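You operate a simulated robot arm through the tools that you are given. There is no shell and no other tool. Be economical: measure what you need, move in short steps, check, and stop when the job is done.

Carry out the task below with a simulated robot arm. There is one attempt and no reset: what you move stays moved.

Task
Do the air check: drain the bowl into the drip cup, then set 6 bar.
Fine: slide the cup under the spout, don't lift it, and leave it there; shut the drain tap again; spill nothing. Where these are worked on the way, their far stop is far enough and under half their travel is too little: drain tap.

The check looks at the end state, three seconds after you hand in, the way a careful person would. Anything else that was tipped, shoved, dropped, spilled or broken makes it a failure.

Robot
A 7-joint arm with a two-finger parallel gripper on a trunk, on a base that drives. Base frame: it is fixed to the floor where the robot stands at the start and does not move with it; the origin is under the middle of the robot, x ahead of it, y to its left, z up; the surface under the hand at the start is at about z = 0.85. Units: m, degrees, N and s.
With the tool pointing down near the work surface it reaches from about 0.48 to 0.92 m from the robot's upright axis, wherever it stands. Its first joint turns from -115.0 to 115.0 degrees. Places, roughly: air valve [0.6, 0.1, 1]; drain tap [0.5, 0, 0.9]; filter bowl [0.6, 0, 0.9]; red lock pin [0.7, 0.2, 1]; service bench [0.7, -0.8, 0.4]. Payload 3.91 kg.
Tool frame: the origin (TCP) lies between the finger pads and is the grasp point; the fingertips stand 0.03 m ahead of it; z points along the fingers, y is the line along which they close. Largest opening 0.11 m; finger width 0.02, thickness 0.01; the body of the gripper, 0.048 by 0.112 m, starts 0.055 m behind the TCP.
Orientation is that of the tool frame in the base frame, as [roll, pitch, yaw] about the fixed x, y, z axes, in that order (R = Rz(yaw) Ry(pitch) Rx(roll)). With the fingers straight down and closing along the base's y, the tool's x points along the base's -x, its y along +y and its z along -z.

Tools
- The arm moves only by the tool play_rows. Its argument "moves" is one flat list of numbers, 7 for each row, row after row: the shift along the tool's x, y, z in m, then the turn, a rotation vector about the tool's x, y, z in degrees, then the gripper command, from -1 (shut) to 1 (fully open), values between in proportion. In form: [x, y, z, wx, wy, wz, gripper, x, y, z, wx, wy, wz, gripper, ...]. A call has 1 to 12 rows; each row shifts and turns the commanded pose from where the row before left it, along the tool's axes as they then stand. A row lasts 0.2 s, in which the tool goes at most 0.05 m and 8.6 degrees; a call with a longer step from one row to the next is refused whole, and so is a gripper value outside its range. A pose out of reach is approached as far as the arm can. The call stops where the force on the tool passes 40 N (or 10 N more than at its start, if that is more) or the arm is blocked; 0.2 s more then pass. The fingers move at their own pace (about 0.153 m/s each) and stop on an object; they squeeze with about 39 N. The grip force told is the motor's: it shows also when the fingers shut on nothing. Time passes only in rows, and 0.2 s behind the last, so rows that do not move let the fingers close. It gives the time, the measured TCP pose, the force on the tool (base axes), the opening and the grip force at its end, in the units of the frame above (readings bear some noise), with the torque about the TCP (base axes, N m) and any sound that the robot's microphone picked up.
- Cameras (640 x 400 px; columns grow to the right, rows downward): "scene" is now at [0.228, 0.1698, 1.4272]; the picture's right is [-0.38, -0.93, 0.00], its down [-0.43, 0.17, -0.89] and it looks along [0.82, -0.33, -0.46] (base axes); focal length 214 px, centre (320, 200). "wrist" rides on the gripper at [0.072, 0.017, -0.103] in the tool frame; the picture's right is [-0.23, 0.97, 0.00], its down [-0.76, -0.18, -0.62] and it looks along [-0.61, -0.14, 0.78] (tool axes); focal length 222 px, centre (320, 200).
- snapshot(camera): a new picture of that camera. No time passes.
- lift_body(by): slides the trunk up (or, below 0, down) by that many m; the arm and the scene camera ride with it, the base frame stays. It gives what a move gives, with no picture.
- steer(legs): drives the robot by 1 to 6 legs, each [ahead, left, turn to the left] in m, m and degrees, along the robot's own axes; the way and the turn of a leg run together, so that a leg with both is an arc; at most 1.5 m and 180 degrees a leg. The arm and the cameras ride along, it lands a little off, and it stops where it bumps. It gives what a move gives.
- pan_tilt(pan, tilt): turns the head with the scene camera to pan (to the left, within 80 degrees either way) and tilt (down, from -29 to 69), counted from straight ahead of the robot. It gives what a move gives.
- measure_at(camera, pixels): for up to 12 pixels [column, row] of the newest picture of that camera ("zoom" is the newest enlarged one), the place [x, y, z] in the base frame of the surface seen there, good to about 0.002 m. No time passes.
- inspect(camera, box): a new picture of the part [left, top, right, bottom] of that camera's present view, enlarged. No time passes.
- finish_job(): hands the job in; it is judged then, once.

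Go step by step. Measure first, check grasps and placings, and put right what went wrong. The budget is 80 turns and 48 pictures, counting those below and the enlarged ones. Unless the task says otherwise, let go and move clear before handing in, and close with one line.

The tools are called after "Emit:" as a command line: name --argument value ..., lists and objects as JSON in quotes. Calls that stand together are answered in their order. play_rows: Moves the arm, as the interface text tells. Its arguments: {"type":"object","properties":{"moves":{"type":"array","items":{"type":"number"}}},"required":["moves"]} The other tools are called the same way: lift_body (by) slides the trunk up or down; steer (legs) drives the base; pan_tilt (pan, tilt) turns the head that bears the scene camera; snapshot (camera) takes a picture; measure_at (camera, pixels) gives the place of the surface under pixels of a picture; inspect (camera, box) takes an enlarged picture of a part of a camera's view; finish_job () hands the job in.

At the start:

```text
t: 0.0
tool_pos: [0.4806, 0.0809, 1.3635]
ee_rot: [180.0, 0.0, -179.9]
force: [0.6, -0.7, -1.1]
moment: [0.0, -0.01, -0.01]
gripper_width: 0.11
grasp_force: 0.0
trunk travel left (down, up): [-0.75, 0.24]
robot x, y, heading: [0.0002, -0.0029, 0.2]
head pan, tilt: [-22.1, 27.6]
```

scene: 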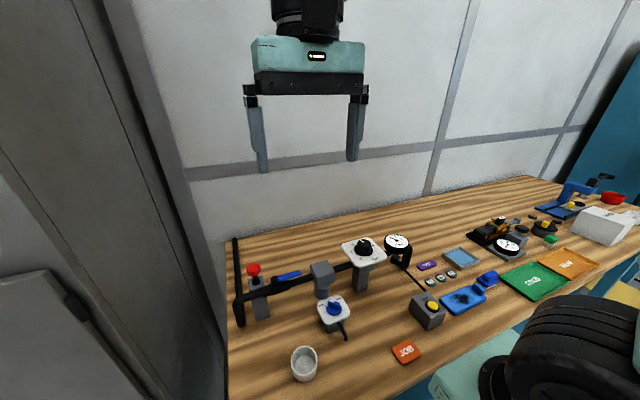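
wrist: 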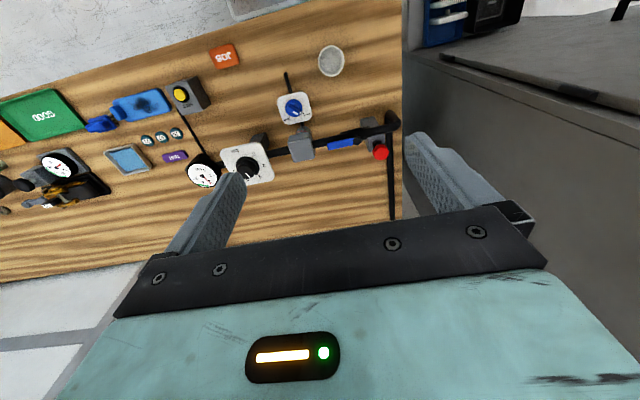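

The scene shows the air rig: cup (304,363), blue drain tap (333,310), regulator knob (363,248), gauge (397,243), red pin (253,270), blue lever (287,275). I'll enlarge this part first.

Emit:
inspect --camera "scene" --box '[220, 220, 460, 390]'

Emit:
inspect --camera "wrist" --box '[160, 30, 420, 200]'

```text
2.35 times, centred on (340, 305) of scene
```

zoom: 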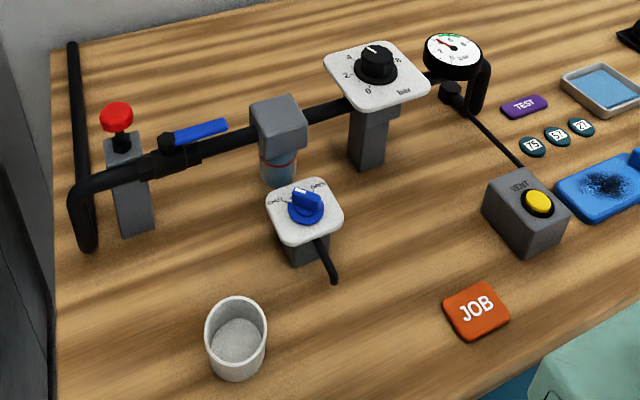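

```text
2.35 times, centred on (290, 115) of wrist
```

zoom: 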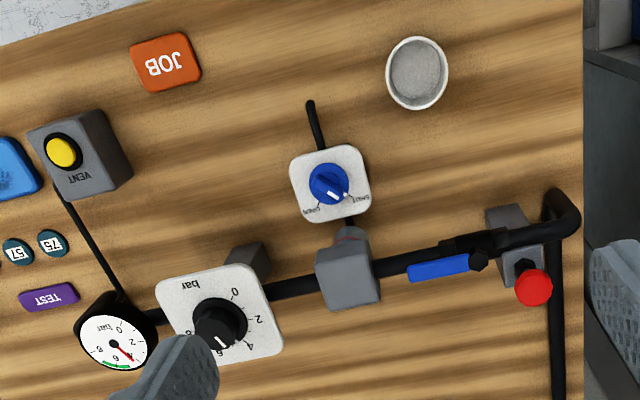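

The tap plate has "open/shut" labels, with a black spout running out front; gauge is about 4–5 with a green mark near 6. Measuring key points in the wrist zoom and scene.

Emit:
measure_at --camera "zoom" --pixels '[[310, 105], [320, 145], [330, 185], [338, 197], [300, 160], [365, 205], [415, 75], [416, 40], [445, 72], [388, 72], [416, 107], [220, 320]]'

Emit:
measure_at --camera "scene" --pixels '[[333, 309], [345, 340], [303, 350], [304, 364], [365, 246], [345, 245], [363, 260], [397, 240], [253, 268], [287, 276], [321, 268], [322, 290]]'

Emit:
inspect --camera "scene" --box '[310, 225, 420, 295]'

Emit:
inspect --camera "scene" --box '[280, 285, 390, 355]'

```text
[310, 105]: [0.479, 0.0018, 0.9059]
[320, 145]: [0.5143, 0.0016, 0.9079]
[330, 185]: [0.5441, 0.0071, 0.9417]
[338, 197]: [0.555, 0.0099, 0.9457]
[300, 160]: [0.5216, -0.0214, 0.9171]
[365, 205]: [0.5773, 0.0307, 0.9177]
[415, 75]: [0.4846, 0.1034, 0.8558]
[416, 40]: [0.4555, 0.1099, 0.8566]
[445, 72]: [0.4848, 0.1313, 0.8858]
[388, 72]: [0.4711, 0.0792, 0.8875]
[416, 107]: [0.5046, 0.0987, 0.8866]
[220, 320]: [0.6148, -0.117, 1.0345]
```

```text
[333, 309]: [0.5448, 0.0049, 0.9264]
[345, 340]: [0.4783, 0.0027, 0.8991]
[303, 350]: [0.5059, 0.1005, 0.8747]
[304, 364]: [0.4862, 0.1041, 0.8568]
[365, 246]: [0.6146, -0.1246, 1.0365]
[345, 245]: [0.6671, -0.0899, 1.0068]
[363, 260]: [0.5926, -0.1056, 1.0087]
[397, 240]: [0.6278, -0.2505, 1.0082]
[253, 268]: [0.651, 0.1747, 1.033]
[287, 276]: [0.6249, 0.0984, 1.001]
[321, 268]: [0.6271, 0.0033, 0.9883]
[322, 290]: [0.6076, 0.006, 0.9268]
```

```text
5.71 times, centred on (365, 260) of scene
```

zoom: 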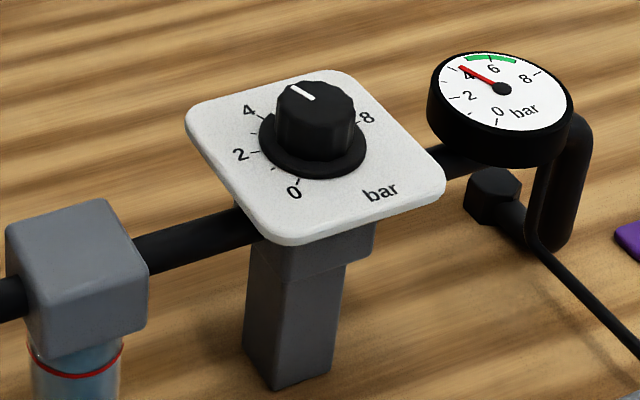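

```text
5.71 times, centred on (335, 320) of scene
```

zoom: 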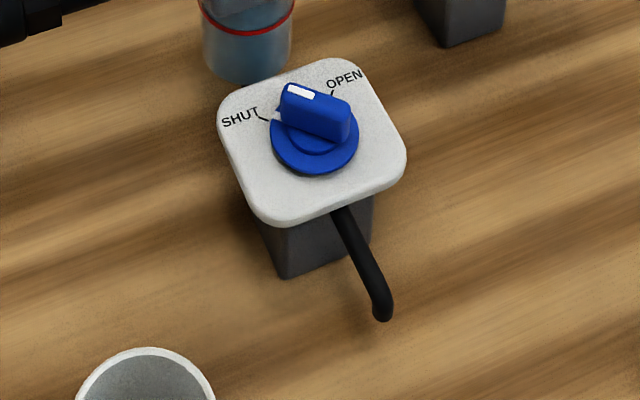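

The cup (centre about 0.481,0.105, rim z 0.887) must move to beneath the spout tip (0.477,0.002,0.90); I'll push it with two fingers from its +y side. First back off 0.12 m for reach and turn the tool 90° so that tool x points to +y.

Emit:
steer --legs '[[-0.12, 0, 0]]'

Emit:
play_rows --moves '[0, 0, 0, 0, 0, 8.2, 0, 0, 0, 0, 0, 0, 8.2, 0, 0, 0, 0, 0, 0, 8.2, 0, 0, 0, 0, 0, 0, 8.2, 0, 0, 0, 0, 0, 0, 8.2, 0, 0, 0, 0, 0, 0, 8.2, 0, 0, 0, 0, 0, 0, 8.2, 0, 0, 0, 0, 0, 0, 8.2, 0, 0, 0, 0, 0, 0, 8.2, 0, 0, 0, 0, 0, 0, 8.2, 0, 0, 0, 0, 0, 0, 8, 0]'

Emit:
snapshot --camera "scene"

```text
t: 1.2
tool_pos: [0.3618, 0.0791, 1.3629]
ee_rot: [-180.0, -0.1, 179.9]
force: [-0.2, -0.4, -0.3]
moment: [-0.01, -0.01, -0.02]
gripper_width: 0.11
grasp_force: 0.2
trunk travel left (down, up): [-0.75, 0.24]
robot x, y, heading: [-0.1178, 0.002, -0.1]
head pan, tilt: [-22.1, 27.6]
```

```text
t: 3.6
tool_pos: [0.3616, 0.0791, 1.3636]
ee_rot: [-179.9, 0.0, 89.8]
force: [0.0, -0.1, -0.5]
moment: [0.0, 0.03, 0.0]
gripper_width: 0.0548
grasp_force: 0.0
trunk travel left (down, up): [-0.75, 0.24]
robot x, y, heading: [-0.1177, 0.0012, -0.2]
head pan, tilt: [-22.1, 27.6]
```

```text
41 pictures are left
```

scene: 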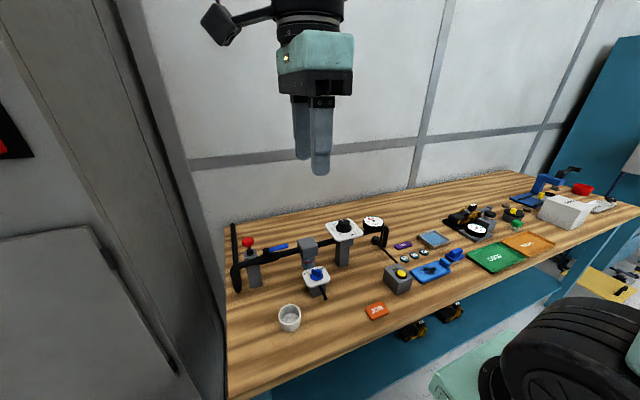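

The tool is turned (tool x = +y, tool y = +x, z down). I'll measure the cup's rim precisely in a zoom.

Emit:
inspect --camera "scene" --box '[260, 255, 356, 345]'

```text
4.44 times, centred on (308, 300) of scene
```

zoom: 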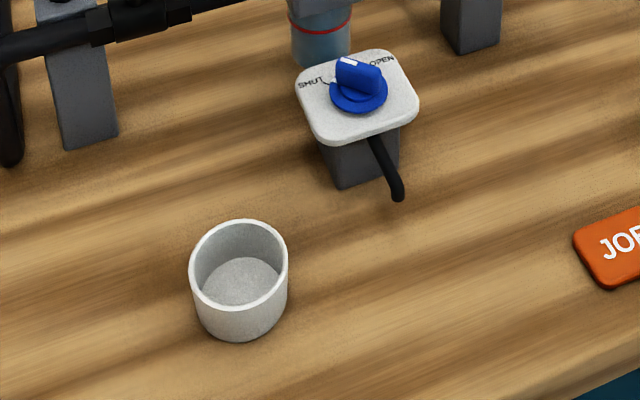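

Emit:
measure_at --camera "zoom" --pixels '[[193, 265], [285, 265], [237, 222], [240, 309], [398, 197], [398, 188], [375, 145], [240, 330], [300, 380], [349, 63], [375, 85], [362, 75]]'

```text
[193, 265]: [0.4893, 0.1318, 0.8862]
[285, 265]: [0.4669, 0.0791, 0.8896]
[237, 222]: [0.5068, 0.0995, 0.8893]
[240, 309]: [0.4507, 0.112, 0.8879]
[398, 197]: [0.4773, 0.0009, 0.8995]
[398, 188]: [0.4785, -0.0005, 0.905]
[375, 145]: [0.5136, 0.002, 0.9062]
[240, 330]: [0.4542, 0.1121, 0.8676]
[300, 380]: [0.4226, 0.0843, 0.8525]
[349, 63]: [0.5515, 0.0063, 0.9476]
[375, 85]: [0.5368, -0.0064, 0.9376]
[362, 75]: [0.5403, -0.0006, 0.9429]
```

Cup centre ≈ (0.479,0.106), radius ≈0.029; spout tip (0.478,0.001). Check how close the cabinet on the left is.

Emit:
measure_at --camera "scene" --pixels '[[215, 330], [200, 240], [180, 340], [228, 350], [228, 300], [120, 250]]'

Emit:
snapshot --camera "wrist"

```text
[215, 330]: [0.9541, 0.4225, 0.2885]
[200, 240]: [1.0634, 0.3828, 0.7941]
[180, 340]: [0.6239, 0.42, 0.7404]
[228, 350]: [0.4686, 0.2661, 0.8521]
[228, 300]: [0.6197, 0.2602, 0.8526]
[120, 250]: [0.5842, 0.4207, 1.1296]
```

```text
39 pictures are left
```

wrist: 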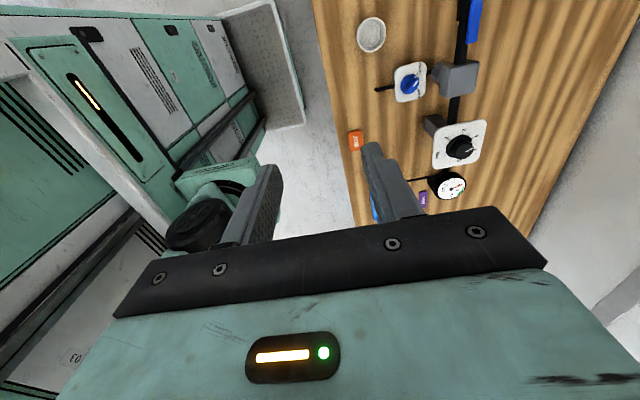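

Wall at y≈0.42, so there's room. Move over to (0.48,0.17) and descend.

Emit:
play_rows --moves '[0.0228, 0.0296, 0, 0, 0, 0, -0.455, 0.0228, 0.0296, 0, 0, 0, 0, -0.455, 0.0228, 0.0296, 0, 0, 0, 0, -0.455, 0.0228, 0.0296, 0, 0, 0, 0, -0.455, 0, 0, 0.049, 0, 0, 0, -0.455, 0, 0, 0.049, 0, 0, 0, -0.455, 0, 0, 0.049, 0, 0, 0, -0.455, 0, 0, 0.049, 0, 0, 0, -0.455, 0, 0, 0.049, 0, 0, 0, -0.455, 0, 0, 0.049, 0, 0, 0, -0.455, 0, 0, 0.049, 0, 0, 0, -0.455, 0, 0, 0.049, 0, 0, 0, -0.455]'

Emit:
snapshot --camera "wrist"

```text
t: 6.2
tool_pos: [0.4815, 0.1707, 0.9672]
ee_rot: [180.0, -0.1, 89.9]
force: [-0.6, -0.6, 0.6]
moment: [-0.04, -0.01, 0.0]
gripper_width: 0.0298
grasp_force: 0.0
trunk travel left (down, up): [-0.75, 0.24]
robot x, y, heading: [-0.1157, 0.001, -0.3]
head pan, tilt: [-22.1, 27.6]
```

```text
38 pictures are left
```

wrist: 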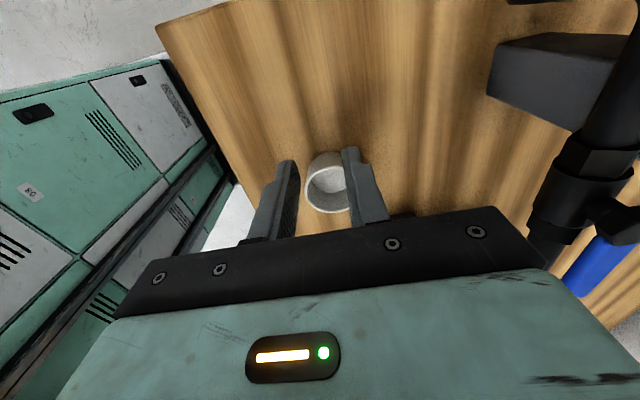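

Cup lies ahead between the finger lines. Lower to z≈0.893, and push slowly in −y to part way.

Emit:
play_rows --moves '[0, -0.002, 0.037, 0, 0, 0, -0.455, 0, 0, 0.037, 0, 0, 0, -0.455, -0.015, 0, 0, 0, 0, 0, -0.455, -0.013, 0, 0, 0, 0, 0, -0.455, -0.01, 0, 0, 0, 0, 0, -0.455, -0.01, 0, 0, 0, 0, 0, -0.455, -0.01, 0, 0, 0, 0, 0, -0.455, -0.01, 0, 0, 0, 0, 0, -0.455, -0.01, 0, 0, 0, 0, 0, -0.455, -0.01, 0, 0, 0, 0, 0, -0.455, -0.01, 0, 0, 0, 0, 0, -0.455]'

Emit:
inspect --camera "scene" --box '[260, 255, 356, 345]'

```text
t: 8.6
tool_pos: [0.4771, 0.0724, 0.8982]
ee_rot: [-180.0, 0.0, 89.8]
force: [0.9, -0.3, 0.0]
moment: [0.02, -0.01, -0.02]
gripper_width: 0.0302
grasp_force: 0.0
trunk travel left (down, up): [-0.75, 0.24]
robot x, y, heading: [-0.117, -0.0015, -0.2]
head pan, tilt: [-22.1, 27.6]
```

```text
4.44 times, centred on (308, 300) of scene
```

zoom: 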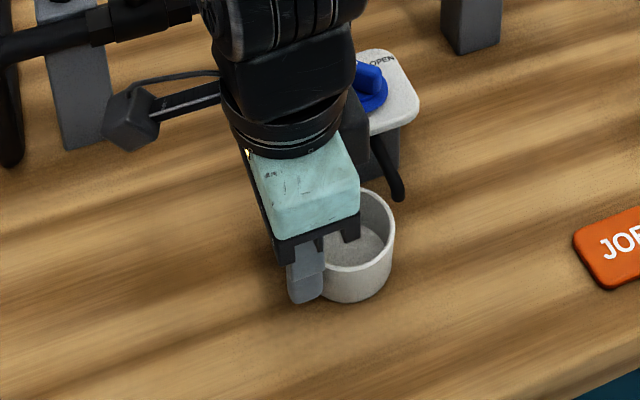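

The push works. Raise 3 mm for clearance over the tap knob and push on, stopping slightly short to measure.

Emit:
play_rows --moves '[0, 0, -0.003, 0, 0, 0, -0.455, -0.008, 0, 0, 0, 0, 0, -0.455, -0.008, 0, 0, 0, 0, 0, -0.455, -0.008, 0, 0, 0, 0, 0, -0.455, -0.006, 0, 0, 0, 0, 0, -0.455, 0, 0, 0, 0, 0, 0, -0.455]'

Emit:
inspect --camera "scene" --box '[270, 260, 350, 335]'

```text
t: 10.0
tool_pos: [0.4791, 0.0404, 0.8992]
ee_rot: [180.0, -0.1, 89.9]
force: [-0.4, -0.4, 0.0]
moment: [-0.02, 0.0, -0.01]
gripper_width: 0.0299
grasp_force: 0.1
trunk travel left (down, up): [-0.75, 0.24]
robot x, y, heading: [-0.1166, 0.0009, -0.0]
head pan, tilt: [-22.1, 27.6]
```

```text
5.33 times, centred on (310, 298) of scene
```

zoom: 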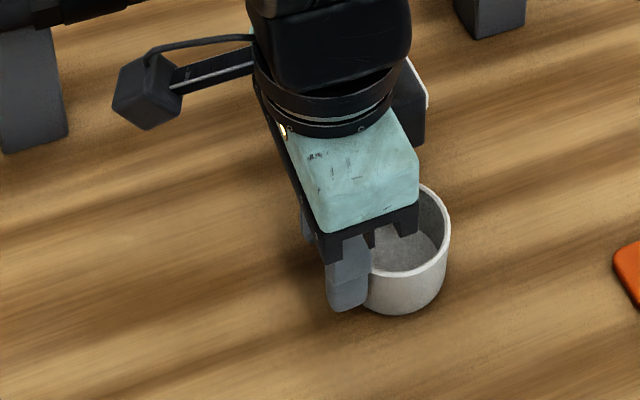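

Emit:
measure_at --camera "zoom" --pixels '[[448, 238], [410, 273], [385, 275], [430, 192]]'

Emit:
snapshot --camera "wrist"

```text
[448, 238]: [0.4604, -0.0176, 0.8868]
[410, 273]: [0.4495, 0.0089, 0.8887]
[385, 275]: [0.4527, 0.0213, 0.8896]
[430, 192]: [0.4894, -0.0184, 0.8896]
```

```text
35 pictures are left
```

wrist: 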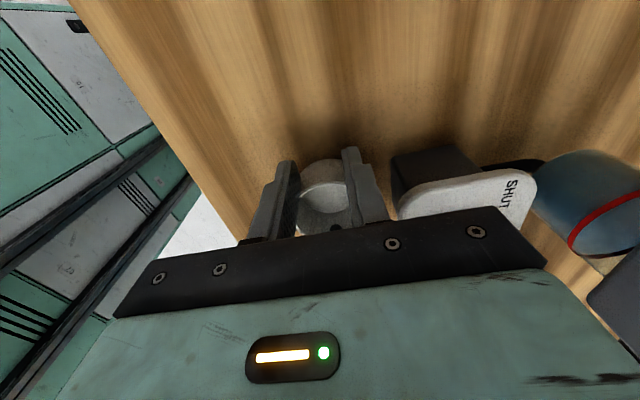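

Rim fit gives the cup centre at ≈(0.478,0.006). Push 5 mm more, then back off and rise.

Emit:
play_rows --moves '[-0.005, 0, 0, 0, 0, 0, -0.455, 0, 0, 0, 0, 0, 0, -0.455, 0, 0, 0, 0, 0, 0, -0.455, 0.02, 0, 0, 0, 0, 0, -0.455, 0.04, 0, 0, 0, 0, 0, -0.455, 0.04, 0, 0, 0, 0, 0, -0.455, 0, 0, -0.045, 0, 0, 0, -0.455, 0, 0, -0.045, 0, 0, 0, -0.455, 0, 0, -0.045, 0, 0, 0, -0.455, 0, 0, -0.045, 0, 0, 0, -0.455, 0, 0, -0.045, 0, 0, 0, -0.455]'

Emit:
inspect --camera "scene" --box '[270, 260, 350, 335]'

```text
t: 12.4
tool_pos: [0.4756, 0.1372, 1.1244]
ee_rot: [-179.9, 0.1, 89.9]
force: [0.7, 0.2, -0.5]
moment: [0.01, 0.04, 0.0]
gripper_width: 0.0296
grasp_force: 0.2
trunk travel left (down, up): [-0.75, 0.24]
robot x, y, heading: [-0.1183, -0.0016, -0.1]
head pan, tilt: [-22.1, 27.6]
```

```text
5.33 times, centred on (310, 298) of scene
```

zoom: 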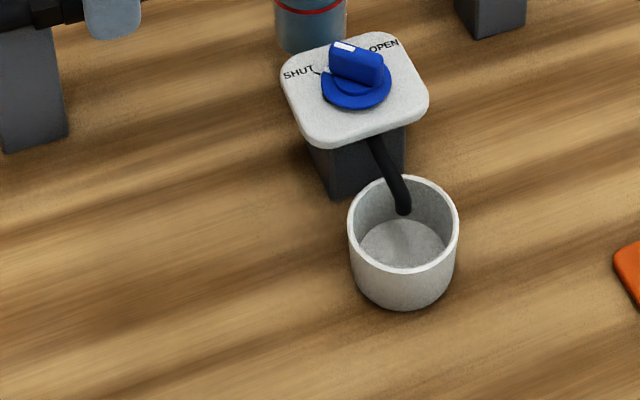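

Emit:
measure_at --camera "zoom" --pixels '[[350, 225], [456, 225], [405, 180], [405, 270], [404, 211], [402, 195], [345, 46], [375, 75], [335, 62], [382, 62], [357, 60], [340, 120]]'

Emit:
snapshot --camera "wrist"

```text
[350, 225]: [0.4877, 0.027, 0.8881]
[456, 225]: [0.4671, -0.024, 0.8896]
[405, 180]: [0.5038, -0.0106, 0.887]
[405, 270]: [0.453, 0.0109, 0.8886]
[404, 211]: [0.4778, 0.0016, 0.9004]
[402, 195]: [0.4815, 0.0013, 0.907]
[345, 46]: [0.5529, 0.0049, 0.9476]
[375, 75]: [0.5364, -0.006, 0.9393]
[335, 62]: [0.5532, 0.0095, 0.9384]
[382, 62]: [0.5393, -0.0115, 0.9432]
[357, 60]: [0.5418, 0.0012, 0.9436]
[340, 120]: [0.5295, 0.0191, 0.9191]
```

```text
33 pictures are left
```

wrist: 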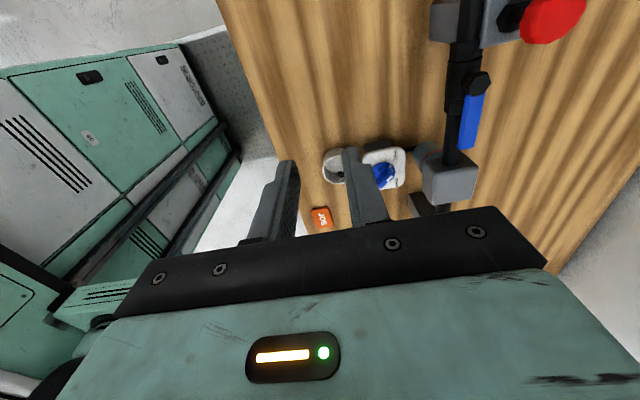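

Cup centre now ≈(0.478,0.001), right under the spout. Now look closely at the tap's handle direction.

Emit:
inspect --camera "wrist" --box '[316, 140, 412, 200]'

Emit:
inspect --camera "scene" --box '[300, 262, 335, 284]'

```text
6.67 times, centred on (364, 170) of wrist
```

zoom: 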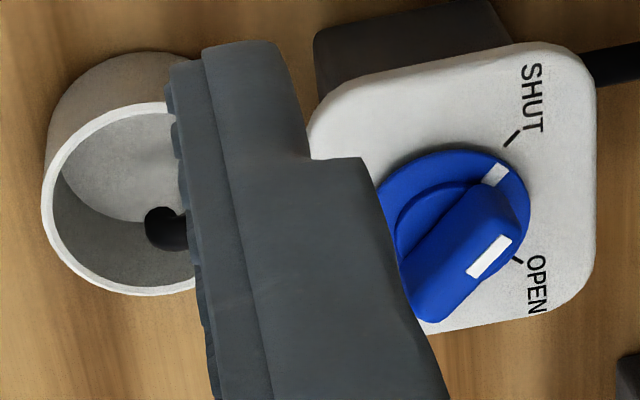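

```text
16.00 times, centred on (318, 273) of scene
```

zoom: 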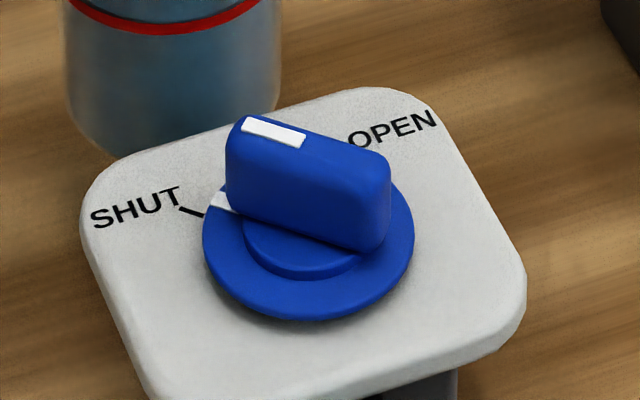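

Emit:
measure_at --camera "zoom" --pixels '[[245, 125], [305, 140], [380, 168], [240, 150], [375, 190], [222, 203], [190, 211], [300, 310], [408, 240], [340, 160], [320, 270], [350, 140]]'

```text
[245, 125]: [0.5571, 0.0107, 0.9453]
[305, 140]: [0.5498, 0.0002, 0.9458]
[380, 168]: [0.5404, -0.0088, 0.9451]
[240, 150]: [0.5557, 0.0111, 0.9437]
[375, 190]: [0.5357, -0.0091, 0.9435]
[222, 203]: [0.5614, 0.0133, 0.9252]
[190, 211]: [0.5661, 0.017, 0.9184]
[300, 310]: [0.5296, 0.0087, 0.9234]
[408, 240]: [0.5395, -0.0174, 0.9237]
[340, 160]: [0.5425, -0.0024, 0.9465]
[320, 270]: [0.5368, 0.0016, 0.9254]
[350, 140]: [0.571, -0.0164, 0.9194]
```

Handle ridge: centre ≈(0.547,0.001), axis at +45° (pointing to SHUT); OPEN is 90° clockwise from above. I'll go above it and turn the tool −135° about its z, so the camera stays on the near side throughout.

Emit:
play_rows --moves '[-0.034, 0.0179, 0, 0, 0, -8.4, -0.09, -0.034, 0, 0, 0, 0, -8.4, -0.09, 0, 0, 0, 0, 0, -8.4, -0.09, 0, 0, 0, 0, 0, -8.4, -0.09, 0, 0, 0, 0, 0, -8.4, -0.09, 0, 0, 0, 0, 0, -8.4, -0.09, 0, 0, 0, 0, 0, -8.4, -0.09, 0, 0, 0, 0, 0, -8.4, -0.09, 0, 0, 0, 0, 0, -8.4, -0.09, 0, 0, 0, 0, 0, -8.4, -0.09, 0, 0, 0, 0, 0, -8.4, -0.09, 0, 0, 0, 0, 0, -8.4, -0.09]'

Emit:
play_rows --moves '[0, 0, 0, 0, 0, -8.4, -0.09, 0, 0, 0, 0, 0, -8.4, -0.09, 0, 0, 0, 0, 0, -8.4, -0.09, 0, 0, 0, 0, 0, -8.4, -0.09, 0, 0, 0, 0, 0, 0, -0.09]'

Emit:
measure_at --camera "scene" --pixels '[[308, 239], [301, 248], [316, 245], [308, 248], [308, 256], [300, 242]]'

```text
t: 15.0
tool_pos: [0.502, 0.0688, 1.1247]
ee_rot: [-180.0, -0.1, -169.2]
force: [0.0, -0.3, -0.1]
moment: [0.02, 0.0, 0.01]
gripper_width: 0.0501
grasp_force: 0.0
trunk travel left (down, up): [-0.75, 0.24]
robot x, y, heading: [-0.1156, 0.0004, -0.2]
head pan, tilt: [-22.1, 27.6]
```

```text
t: 16.2
tool_pos: [0.5007, 0.0696, 1.1252]
ee_rot: [180.0, 0.0, -135.6]
force: [0.4, 0.0, 0.1]
moment: [-0.03, -0.01, 0.01]
gripper_width: 0.0497
grasp_force: 0.0
trunk travel left (down, up): [-0.75, 0.24]
robot x, y, heading: [-0.1185, 0.0015, -0.2]
head pan, tilt: [-22.1, 27.6]
```

```text
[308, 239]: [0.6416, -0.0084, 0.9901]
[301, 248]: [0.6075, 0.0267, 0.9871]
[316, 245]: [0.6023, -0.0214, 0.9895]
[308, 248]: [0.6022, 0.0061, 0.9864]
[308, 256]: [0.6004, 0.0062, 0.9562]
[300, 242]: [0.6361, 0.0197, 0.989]
```

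Filter head top is z 0.990, front x 0.600; grasping with TCP z≈0.957 leaves clearance. Move over the knob and lower to 0.985.

Emit:
play_rows --moves '[0.0079, -0.0406, 0, 0, 0, 0, -0.09, 0.0079, -0.0406, 0, 0, 0, 0, -0.09, 0, 0, 0.035, 0, 0, 0, -0.09, 0, 0, 0.035, 0, 0, 0, -0.09, 0, 0, 0.035, 0, 0, 0, -0.09, 0, 0, 0.035, 0, 0, 0, -0.09, 0, 0, 0, 0, 0, 0, -0.09]'

Emit:
snapshot --camera "wrist"

Emit:
inspect --camera "scene" --box '[270, 220, 366, 310]'

```text
t: 17.8
tool_pos: [0.546, -0.0006, 0.9869]
ee_rot: [179.9, 0.1, -135.7]
force: [-0.1, 0.0, -0.6]
moment: [-0.02, 0.01, -0.02]
gripper_width: 0.0503
grasp_force: 0.1
trunk travel left (down, up): [-0.75, 0.24]
robot x, y, heading: [-0.1171, 0.0039, 0.0]
head pan, tilt: [-22.1, 27.6]
```

```text
30 pictures are left
```

wrist: 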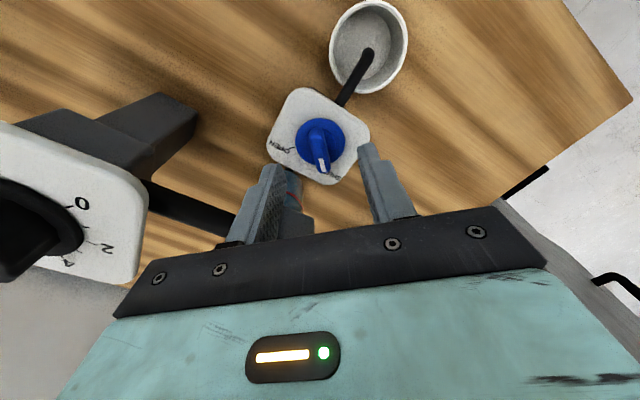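

```text
4.44 times, centred on (318, 265) of scene
```

zoom: 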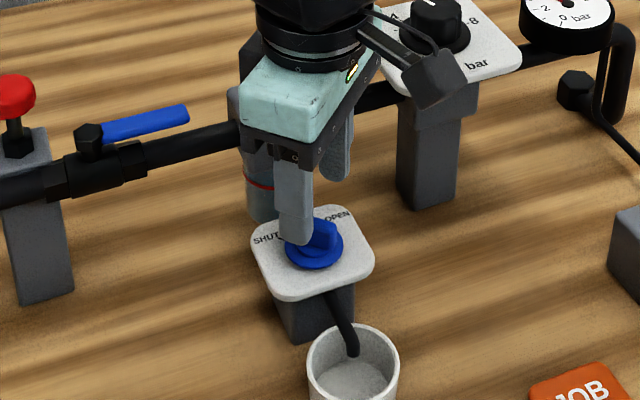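

Ridge lies between the fingers, aligned with the tool x. Lower 0.029 and close.

Emit:
play_rows --moves '[-0.001, 0, 0.015, 0, 0, 0, -0.09, 0, 0, 0.014, 0, 0, 0, -0.09, 0, 0, 0, 0, 0, 0, -0.09, 0, 0, 0, 0, 0, 0, -1, 0, 0, 0, 0, 0, 0, -1]'

Emit:
inspect --camera "wrist" --box '[220, 80, 420, 220]'

```text
t: 19.0
tool_pos: [0.5466, 0.0005, 0.9562]
ee_rot: [-179.9, 0.0, -135.7]
force: [-2.6, 3.3, -2.4]
moment: [0.16, -0.13, 0.03]
gripper_width: 0.0109
grasp_force: 45.1
trunk travel left (down, up): [-0.75, 0.24]
robot x, y, heading: [-0.117, 0.0009, -0.2]
head pan, tilt: [-22.1, 27.6]
```

```text
2.86 times, centred on (320, 150) of wrist
```

zoom: 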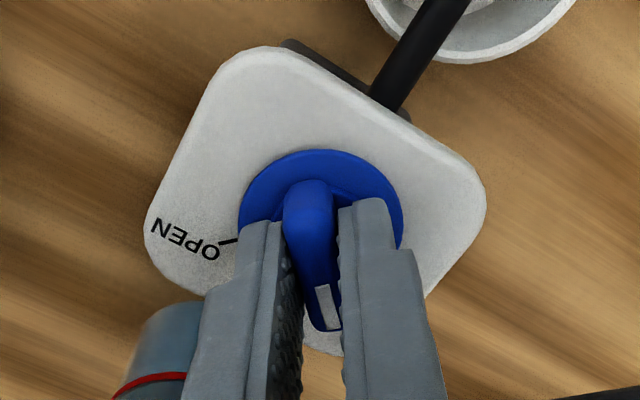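

Gripped at 10.9 mm. Turn clockwise (+tool z) toward OPEN.

Emit:
play_rows --moves '[0, 0, 0, 0, 0, 8, -1, 0, 0, 0, 0, 0, 8, -1, 0, 0, 0, 0, 0, 8, -1, 0, 0, 0, 0, 0, 8, -1, 0, 0, 0, 0, 0, 8, -1, 0, 0, 0, 0, 0, 8, -1, 0, 0, 0, 0, 0, 8, -1, 0, 0, 0, 0, 0, 8, -1, 0, 0, 0, 0, 0, 8, -1, 0, 0, 0, 0, 0, 8, -1]'

Emit:
snapshot --camera "wrist"

```text
t: 21.2
tool_pos: [0.5467, 0.0006, 0.956]
ee_rot: [-180.0, -0.1, 144.1]
force: [-2.9, 4.6, -14.4]
moment: [-0.3, -0.65, 0.0]
gripper_width: 0.0106
grasp_force: 44.6
trunk travel left (down, up): [-0.75, 0.24]
robot x, y, heading: [-0.1187, 0.0003, -0.4]
head pan, tilt: [-22.1, 27.6]
```

```text
27 pictures are left
```

wrist: 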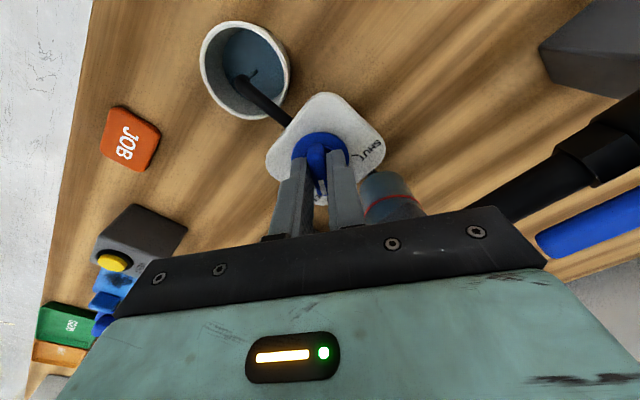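

Water is flowing into the cup (pixel 245,70). Turn the remaining ~8° and watch the level.

Emit:
play_rows --moves '[0, 0, 0, 0, 0, 4, -1, 0, 0, 0, 0, 0, 4, -1, 0, 0, 0, 0, 0, 0, -1]'

Emit:
inspect --camera "wrist" --box '[180, 0, 440, 230]'

```text
t: 22.0
tool_pos: [0.5471, 0.0003, 0.9562]
ee_rot: [-179.9, -0.1, 136.2]
force: [-4.3, 5.7, -17.9]
moment: [-0.28, -0.59, 0.0]
gripper_width: 0.0109
grasp_force: 44.8
trunk travel left (down, up): [-0.75, 0.24]
robot x, y, heading: [-0.122, -0.0, -0.2]
head pan, tilt: [-22.1, 27.6]
```

```text
1.74 times, centred on (310, 115) of wrist
```

zoom: 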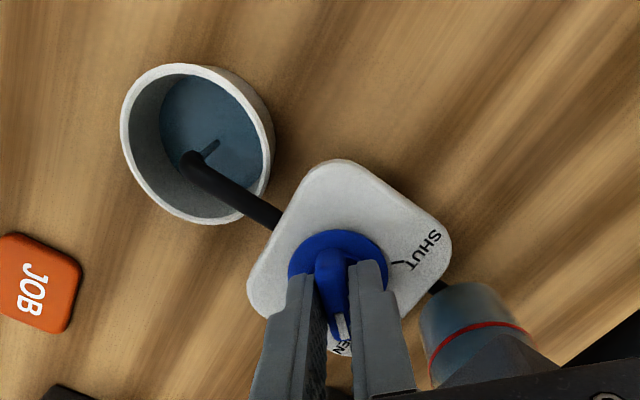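

Draining. Wait about 2.4 s and compare.

Emit:
play_rows --moves '[0, 0, 0, 0, 0, 0, -1, 0, 0, 0, 0, 0, 0, -1, 0, 0, 0, 0, 0, 0, -1, 0, 0, 0, 0, 0, 0, -1, 0, 0, 0, 0, 0, 0, -1, 0, 0, 0, 0, 0, 0, -1, 0, 0, 0, 0, 0, 0, -1, 0, 0, 0, 0, 0, 0, -1, 0, 0, 0, 0, 0, 0, -1, 0, 0, 0, 0, 0, 0, -1, 0, 0, 0, 0, 0, 0, -1, 0, 0, 0, 0, 0, 0, -1]'

Emit:
inspect --camera "wrist" --box '[180, 0, 440, 230]'

Emit:
inspect --camera "scene" --box '[270, 220, 366, 310]'

```text
t: 24.6
tool_pos: [0.5469, 0.0022, 0.9561]
ee_rot: [-179.9, -0.1, 136.2]
force: [-10.1, 8.2, -26.3]
moment: [0.52, 0.35, 0.0]
gripper_width: 0.0107
grasp_force: 45.3
trunk travel left (down, up): [-0.75, 0.24]
robot x, y, heading: [-0.1182, 0.0011, -0.1]
head pan, tilt: [-22.1, 27.6]
```

```text
1.74 times, centred on (310, 115) of wrist
```

zoom: 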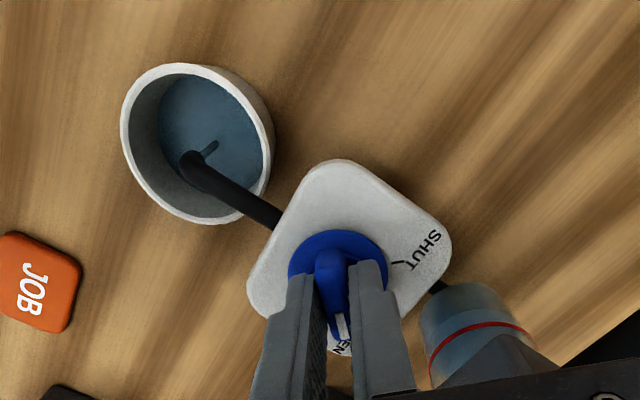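

```text
4.44 times, centred on (318, 265) of scene
```

zoom: 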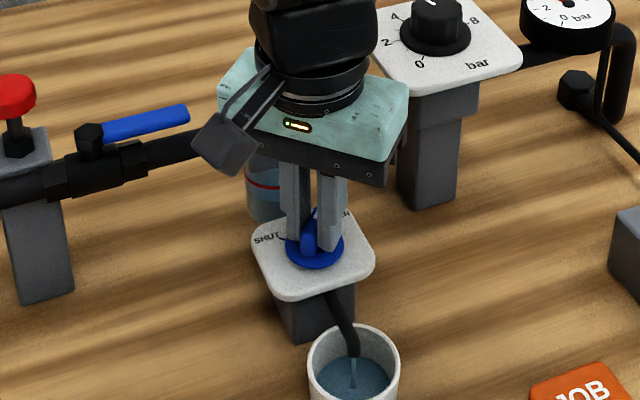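

Stream still running and the held force is creeping up to −26 N, so I'll open the fingers slightly to relieve it while waiting.

Emit:
play_rows --moves '[0, 0, 0, 0, 0, 0, -0.5, 0, 0, 0, 0, 0, 0, -0.5, 0, 0, 0, 0, 0, 0, -0.5, 0, 0, 0, 0, 0, 0, -0.5, 0, 0, 0, 0, 0, 0, -0.5, 0, 0, 0, 0, 0, 0, -0.5, 0, 0, 0, 0, 0, 0, -0.5, 0, 0, 0, 0, 0, 0, -0.5, 0, 0, 0, 0, 0, 0, -0.5, 0, 0, 0, 0, 0, 0, -0.5, 0, 0, 0, 0, 0, 0, -0.5, 0, 0, 0, 0, 0, 0, -0.5]'

Emit:
inspect --camera "wrist" --box '[220, 20, 440, 230]'

```text
t: 27.2
tool_pos: [0.5472, 0.0016, 0.9577]
ee_rot: [-180.0, 0.0, 136.4]
force: [0.7, 0.2, 0.2]
moment: [0.01, -0.01, -0.01]
gripper_width: 0.0276
grasp_force: 0.1
trunk travel left (down, up): [-0.75, 0.24]
robot x, y, heading: [-0.122, 0.0039, -0.0]
head pan, tilt: [-22.1, 27.6]
```

```text
1.90 times, centred on (330, 125) of wrist
```

zoom: 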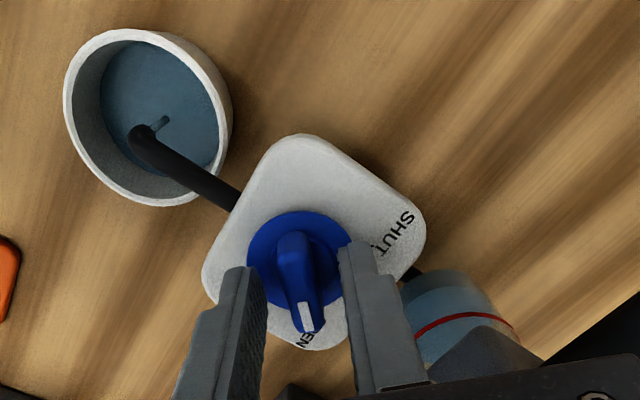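

Still streaming; keep waiting ~4.8 s.

Emit:
play_rows --moves '[0, 0, 0, 0, 0, 0, -0.5, 0, 0, 0, 0, 0, 0, -0.5, 0, 0, 0, 0, 0, 0, -0.5, 0, 0, 0, 0, 0, 0, -0.5, 0, 0, 0, 0, 0, 0, -0.5, 0, 0, 0, 0, 0, 0, -0.5, 0, 0, 0, 0, 0, 0, -0.5, 0, 0, 0, 0, 0, 0, -0.5, 0, 0, 0, 0, 0, 0, -0.5, 0, 0, 0, 0, 0, 0, -0.5, 0, 0, 0, 0, 0, 0, -0.5, 0, 0, 0, 0, 0, 0, -0.5]'

Emit:
play_rows --moves '[0, 0, 0, 0, 0, 0, -0.5, 0, 0, 0, 0, 0, 0, -0.5, 0, 0, 0, 0, 0, 0, -0.5, 0, 0, 0, 0, 0, 0, -0.5, 0, 0, 0, 0, 0, 0, -0.5, 0, 0, 0, 0, 0, 0, -0.5, 0, 0, 0, 0, 0, 0, -0.5, 0, 0, 0, 0, 0, 0, -0.5, 0, 0, 0, 0, 0, 0, -0.5, 0, 0, 0, 0, 0, 0, -0.5, 0, 0, 0, 0, 0, 0, -0.5, 0, 0, 0, 0, 0, 0, -0.5]'

Emit:
inspect --camera "wrist" --box '[220, 20, 440, 230]'

```text
t: 29.8
tool_pos: [0.5476, 0.0013, 0.9573]
ee_rot: [180.0, 0.0, 136.3]
force: [0.4, 0.1, -0.6]
moment: [0.02, -0.02, 0.02]
gripper_width: 0.0275
grasp_force: 0.1
trunk travel left (down, up): [-0.75, 0.24]
robot x, y, heading: [-0.1203, -0.001, -0.1]
head pan, tilt: [-22.1, 27.6]
```

```text
t: 32.4
tool_pos: [0.548, -0.0004, 0.9567]
ee_rot: [180.0, 0.0, 136.3]
force: [0.0, 0.4, 0.6]
moment: [-0.02, 0.05, 0.04]
gripper_width: 0.0278
grasp_force: 0.0
trunk travel left (down, up): [-0.75, 0.24]
robot x, y, heading: [-0.1209, 0.0012, 0.3]
head pan, tilt: [-22.1, 27.6]
```

```text
1.90 times, centred on (330, 125) of wrist
```

zoom: 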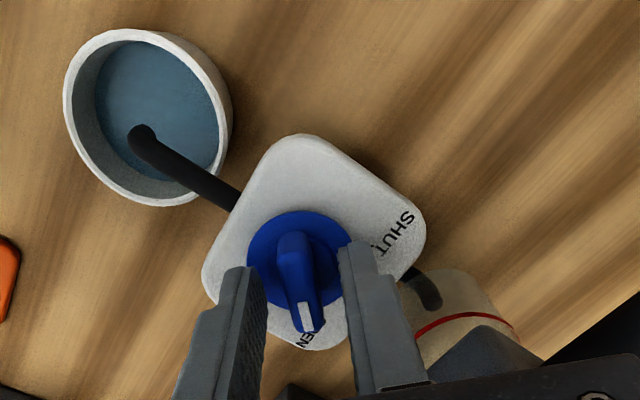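

Stream has stopped and the bowl is clear (empty). Grip again and turn the tap back 90° to SHUT.

Emit:
play_rows --moves '[0, 0, 0, 0, 0, 0, -1, 0, 0, 0, 0, 0, 0, -1, 0, 0, 0, 0, 0, -8, -1, 0, 0, 0, 0, 0, -8, -1, 0, 0, 0, 0, 0, -8, -1, 0, 0, 0, 0, 0, -8, -1, 0, 0, 0, 0, 0, -8, -1, 0, 0, 0, 0, 0, -8, -1, 0, 0, 0, 0, 0, -8, -1, 0, 0, 0, 0, 0, -8, -1, 0, 0, 0, 0, 0, -8, -1, 0, 0, 0, 0, 0, -8, -1]'

Emit:
play_rows --moves '[0, 0, 0, 0, 0, -6, -1, 0, 0, 0, 0, 0, -4, -1, 0, 0, 0, 0, 0, -2, -1, 0, 0, 0, 0, 0, 0, -1]'

Emit:
inspect --camera "wrist" --box '[220, 20, 440, 230]'

```text
t: 35.0
tool_pos: [0.5481, 0.0009, 0.9574]
ee_rot: [-180.0, 0.1, -143.6]
force: [4.7, 0.8, 18.4]
moment: [0.45, -0.51, 0.0]
gripper_width: 0.0106
grasp_force: 44.9
trunk travel left (down, up): [-0.75, 0.24]
robot x, y, heading: [-0.1197, -0.002, -0.0]
head pan, tilt: [-22.1, 27.6]
```

```text
t: 36.0
tool_pos: [0.5469, 0.0013, 0.957]
ee_rot: [180.0, 0.0, -131.7]
force: [7.9, 3.4, 12.5]
moment: [0.88, -0.97, -0.97]
gripper_width: 0.0114
grasp_force: 44.9
trunk travel left (down, up): [-0.75, 0.24]
robot x, y, heading: [-0.1183, -0.0048, -0.2]
head pan, tilt: [-22.1, 27.6]
```

```text
1.90 times, centred on (330, 125) of wrist
```

zoom: 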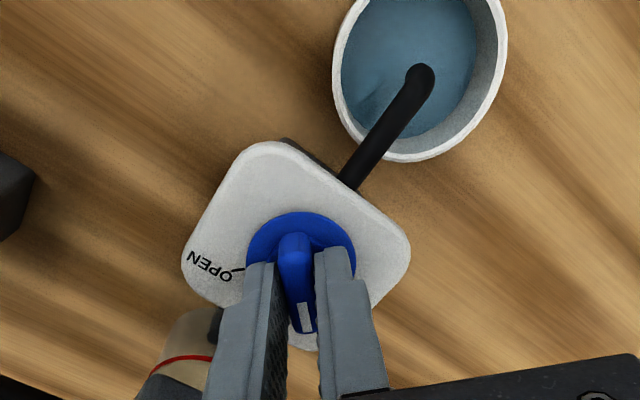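

It is against the SHUT stop (torque −0.97 N m). Release, rise straight up, and check tap and gauge.

Emit:
play_rows --moves '[0, 0, 0, 0, 0, 0, -0.2, 0, 0, 0, 0, 0, 0, -0.2, 0, 0, -0.03, 0, 0, 0, -0.2, 0, 0, -0.045, 0, 0, 0, -0.2, 0, 0, -0.045, 0, 0, 0, -0.2, 0, 0, -0.045, 0, 0, 0, -0.2, 0, 0, -0.045, 0, 0, 0, -0.2, 0, 0, 0, 0, 0, 0, -0.2]'

Emit:
inspect --camera "scene" --box '[270, 210, 400, 310]'

Emit:
inspect --camera "scene" --box '[325, 210, 389, 250]'

```text
t: 37.8
tool_pos: [0.5459, 0.0018, 1.1664]
ee_rot: [-180.0, 0.0, -131.6]
force: [-0.2, -0.4, 0.2]
moment: [0.0, -0.03, -0.01]
gripper_width: 0.0441
grasp_force: 0.1
trunk travel left (down, up): [-0.75, 0.24]
robot x, y, heading: [-0.12, 0.0043, -0.1]
head pan, tilt: [-22.1, 27.6]
```

```text
4.00 times, centred on (335, 260) of scene
```

zoom: 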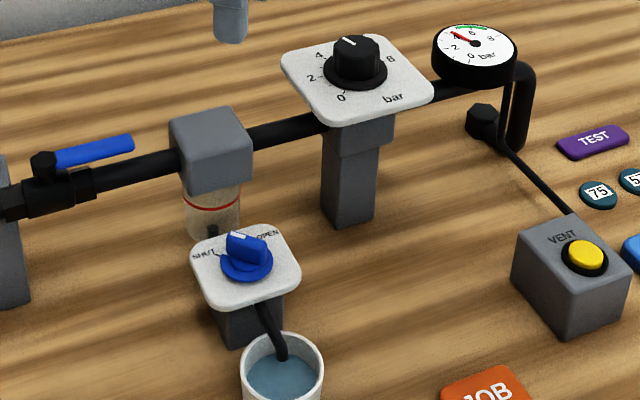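

```text
10.00 times, centred on (357, 230) of scene
```

zoom: 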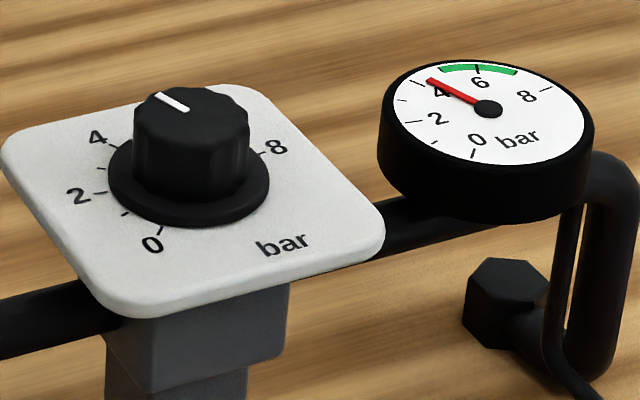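

Tap shut, bowl empty, cup holding the water. Gauge ≈4.3. Measure the regulator knob.

Emit:
measure_at --camera "zoom" --pixels '[[158, 95], [185, 108], [190, 120], [140, 120], [240, 120], [110, 146], [160, 231], [265, 152], [95, 193], [190, 205], [255, 240], [262, 190]]'

Emit:
inspect --camera "wrist" --box '[0, 80, 240, 260]'

```text
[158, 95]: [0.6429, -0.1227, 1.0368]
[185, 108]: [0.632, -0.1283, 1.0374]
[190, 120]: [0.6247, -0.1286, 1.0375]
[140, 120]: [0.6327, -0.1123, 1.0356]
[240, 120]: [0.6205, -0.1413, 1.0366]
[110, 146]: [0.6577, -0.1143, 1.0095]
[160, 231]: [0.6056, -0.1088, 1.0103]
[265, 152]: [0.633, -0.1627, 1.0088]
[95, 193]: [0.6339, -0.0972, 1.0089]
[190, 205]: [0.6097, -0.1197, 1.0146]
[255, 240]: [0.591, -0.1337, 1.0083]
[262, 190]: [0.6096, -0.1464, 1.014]
```

```text
2.22 times, centred on (120, 170) of wrist
```

zoom: 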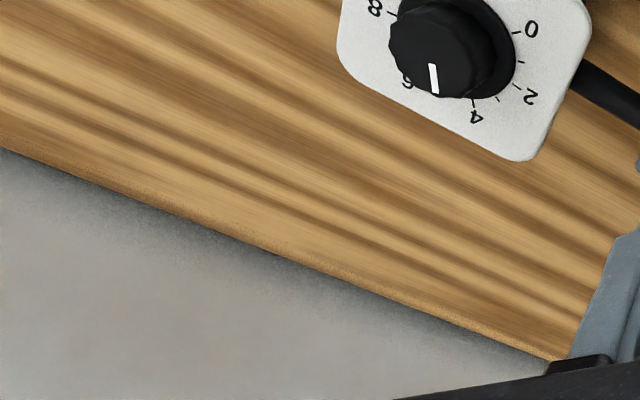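

Scale centre is (0.629,−0.130); ticks 0/4/8 are at 138°/29°/−83°, so ≈27.6° per bar and the pointer (27°) reads 4. I need ≈55° clockwise. Move over the knob.

Emit:
play_rows --moves '[0.0109, -0.0374, 0, 0, 0, 0, 0.27, 0.0109, -0.0374, 0, 0, 0, 0, 0.27, 0.0109, -0.0374, 0, 0, 0, 0, 0.27, 0.0109, -0.0374, 0, 0, 0, 0, 0.27, 0, 0, 0.04, 0, 0, 0, 0.27, 0, 0, 0.04, 0, 0, 0, 0.27, 0, 0, 0, 0, 0, 0, 0.27]'

Emit:
snapshot --camera "wrist"

```text
t: 39.4
tool_pos: [0.6289, -0.132, 1.0844]
ee_rot: [180.0, 0.0, -131.7]
force: [-0.4, 0.4, 0.1]
moment: [-0.04, 0.03, -0.06]
gripper_width: 0.0697
grasp_force: 0.1
trunk travel left (down, up): [-0.75, 0.24]
robot x, y, heading: [-0.1196, -0.0005, -0.3]
head pan, tilt: [-22.1, 27.6]
```

```text
17 pictures are left
```

wrist: 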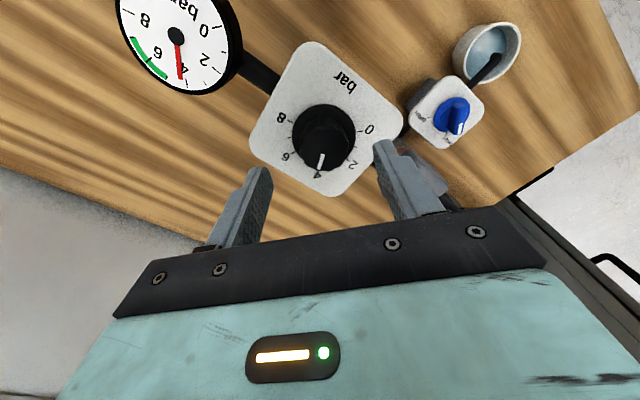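

Knob centred; gauge reads 4 in this view. Lower 0.037 and grip.

Emit:
play_rows --moves '[0, 0, 0.02, 0, 0, 0, 0.27, 0, 0, 0.017, 0, 0, 0, 0.27, 0, 0, 0, 0, 0, 0, 0.27, 0, 0, 0, 0, 0, 0, -1, 0, 0, 0, 0, 0, 0, -1, 0, 0, 0, 0, 0, 8, -1, 0, 0, 0, 0, 0, 8, -1]'

Emit:
snapshot --camera "wrist"

```text
t: 41.0
tool_pos: [0.6271, -0.1293, 1.0482]
ee_rot: [179.8, -0.3, -147.8]
force: [-21.9, 17.0, -9.8]
moment: [0.33, 0.02, 0.08]
gripper_width: 0.0372
grasp_force: 44.9
trunk travel left (down, up): [-0.75, 0.24]
robot x, y, heading: [-0.1211, 0.0039, 0.0]
head pan, tilt: [-22.1, 27.6]
```

```text
16 pictures are left
```

wrist: 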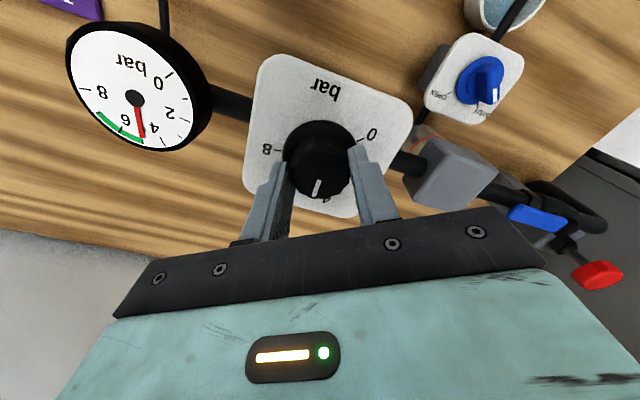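

It turns and the gauge rises (~4.7). Relieve the side force by 1.5 mm and turn 34° more.

Emit:
play_rows --moves '[0, 0.0015, 0, 0, 0, 8, -1, 0, 0, 0, 0, 0, 8, -1, 0, 0, 0, 0, 0, 8, -1, 0, 0, 0, 0, 0, 8, -1, 0, 0, 0, 0, 0, 2, -1, 0, 0, 0, 0, 0, 0, -1]'

Emit:
inspect --camera "wrist" --box '[20, 0, 420, 240]'

```text
t: 42.4
tool_pos: [0.6275, -0.1285, 1.047]
ee_rot: [-180.0, -0.2, 178.3]
force: [-17.6, 19.1, -23.4]
moment: [0.2, 0.47, 0.02]
gripper_width: 0.0373
grasp_force: 45.2
trunk travel left (down, up): [-0.75, 0.24]
robot x, y, heading: [-0.1202, 0.0006, -0.1]
head pan, tilt: [-22.1, 27.6]
```

```text
1.60 times, centred on (220, 120) of wrist
```

zoom: 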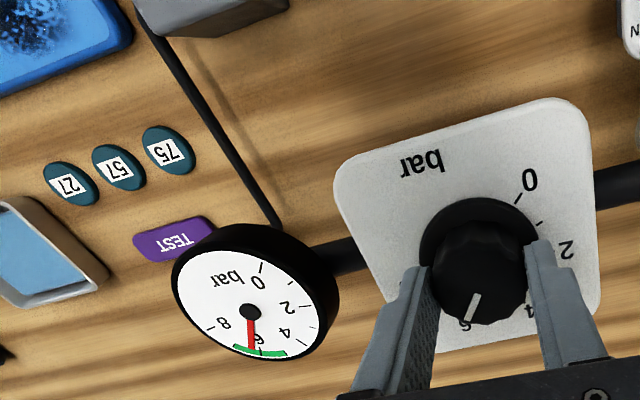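

Emit:
inspect --camera "wrist" --box '[115, 135, 235, 230]'

Emit:
inspect --camera "scene" --box '[355, 210, 395, 240]'

```text
4.21 times, centred on (175, 182) of wrist
```

zoom: 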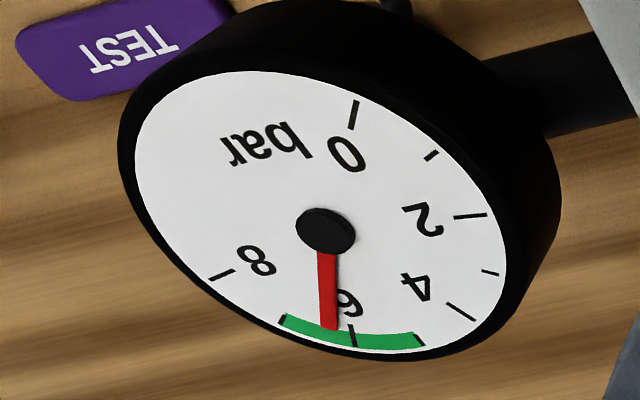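

```text
13.33 times, centred on (375, 225) of scene
```

zoom: 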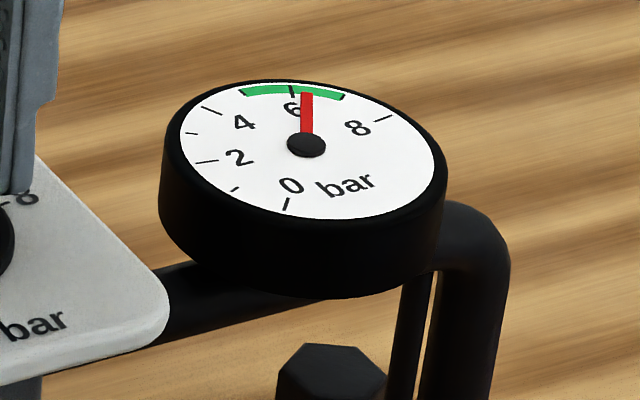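

Needle is past the 6 tick by ≈0.3 bar (scene zoom: needle (307,95), tick (292,90)). Turn back 7°.

Emit:
play_rows --moves '[0, 0, 0, 0, 0, -4, -1, 0, 0, 0, 0, 0, -3, -1, 0, 0, 0, 0, 0, 0, -1]'

Emit:
inspect --camera "scene" --box '[355, 210, 395, 240]'

Emit:
inspect --camera "wrist" --box '[100, 125, 220, 220]'

```text
t: 43.2
tool_pos: [0.6273, -0.129, 1.0478]
ee_rot: [-180.0, -0.2, -174.8]
force: [-17.9, 18.6, -24.9]
moment: [0.22, 0.16, 0.0]
gripper_width: 0.0372
grasp_force: 45.1
trunk travel left (down, up): [-0.75, 0.24]
robot x, y, heading: [-0.1234, -0.0011, 0.1]
head pan, tilt: [-22.1, 27.6]
```

```text
13.33 times, centred on (375, 225) of scene
```

zoom: 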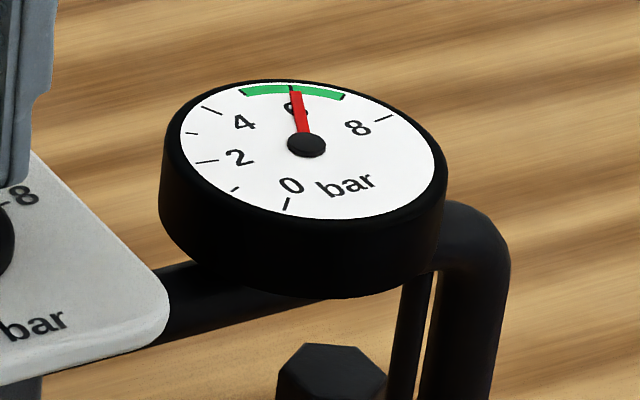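

```text
4.21 times, centred on (160, 172) of wrist
```

zoom: 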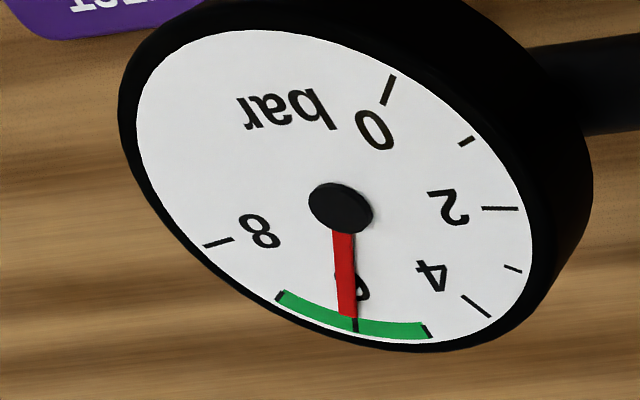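

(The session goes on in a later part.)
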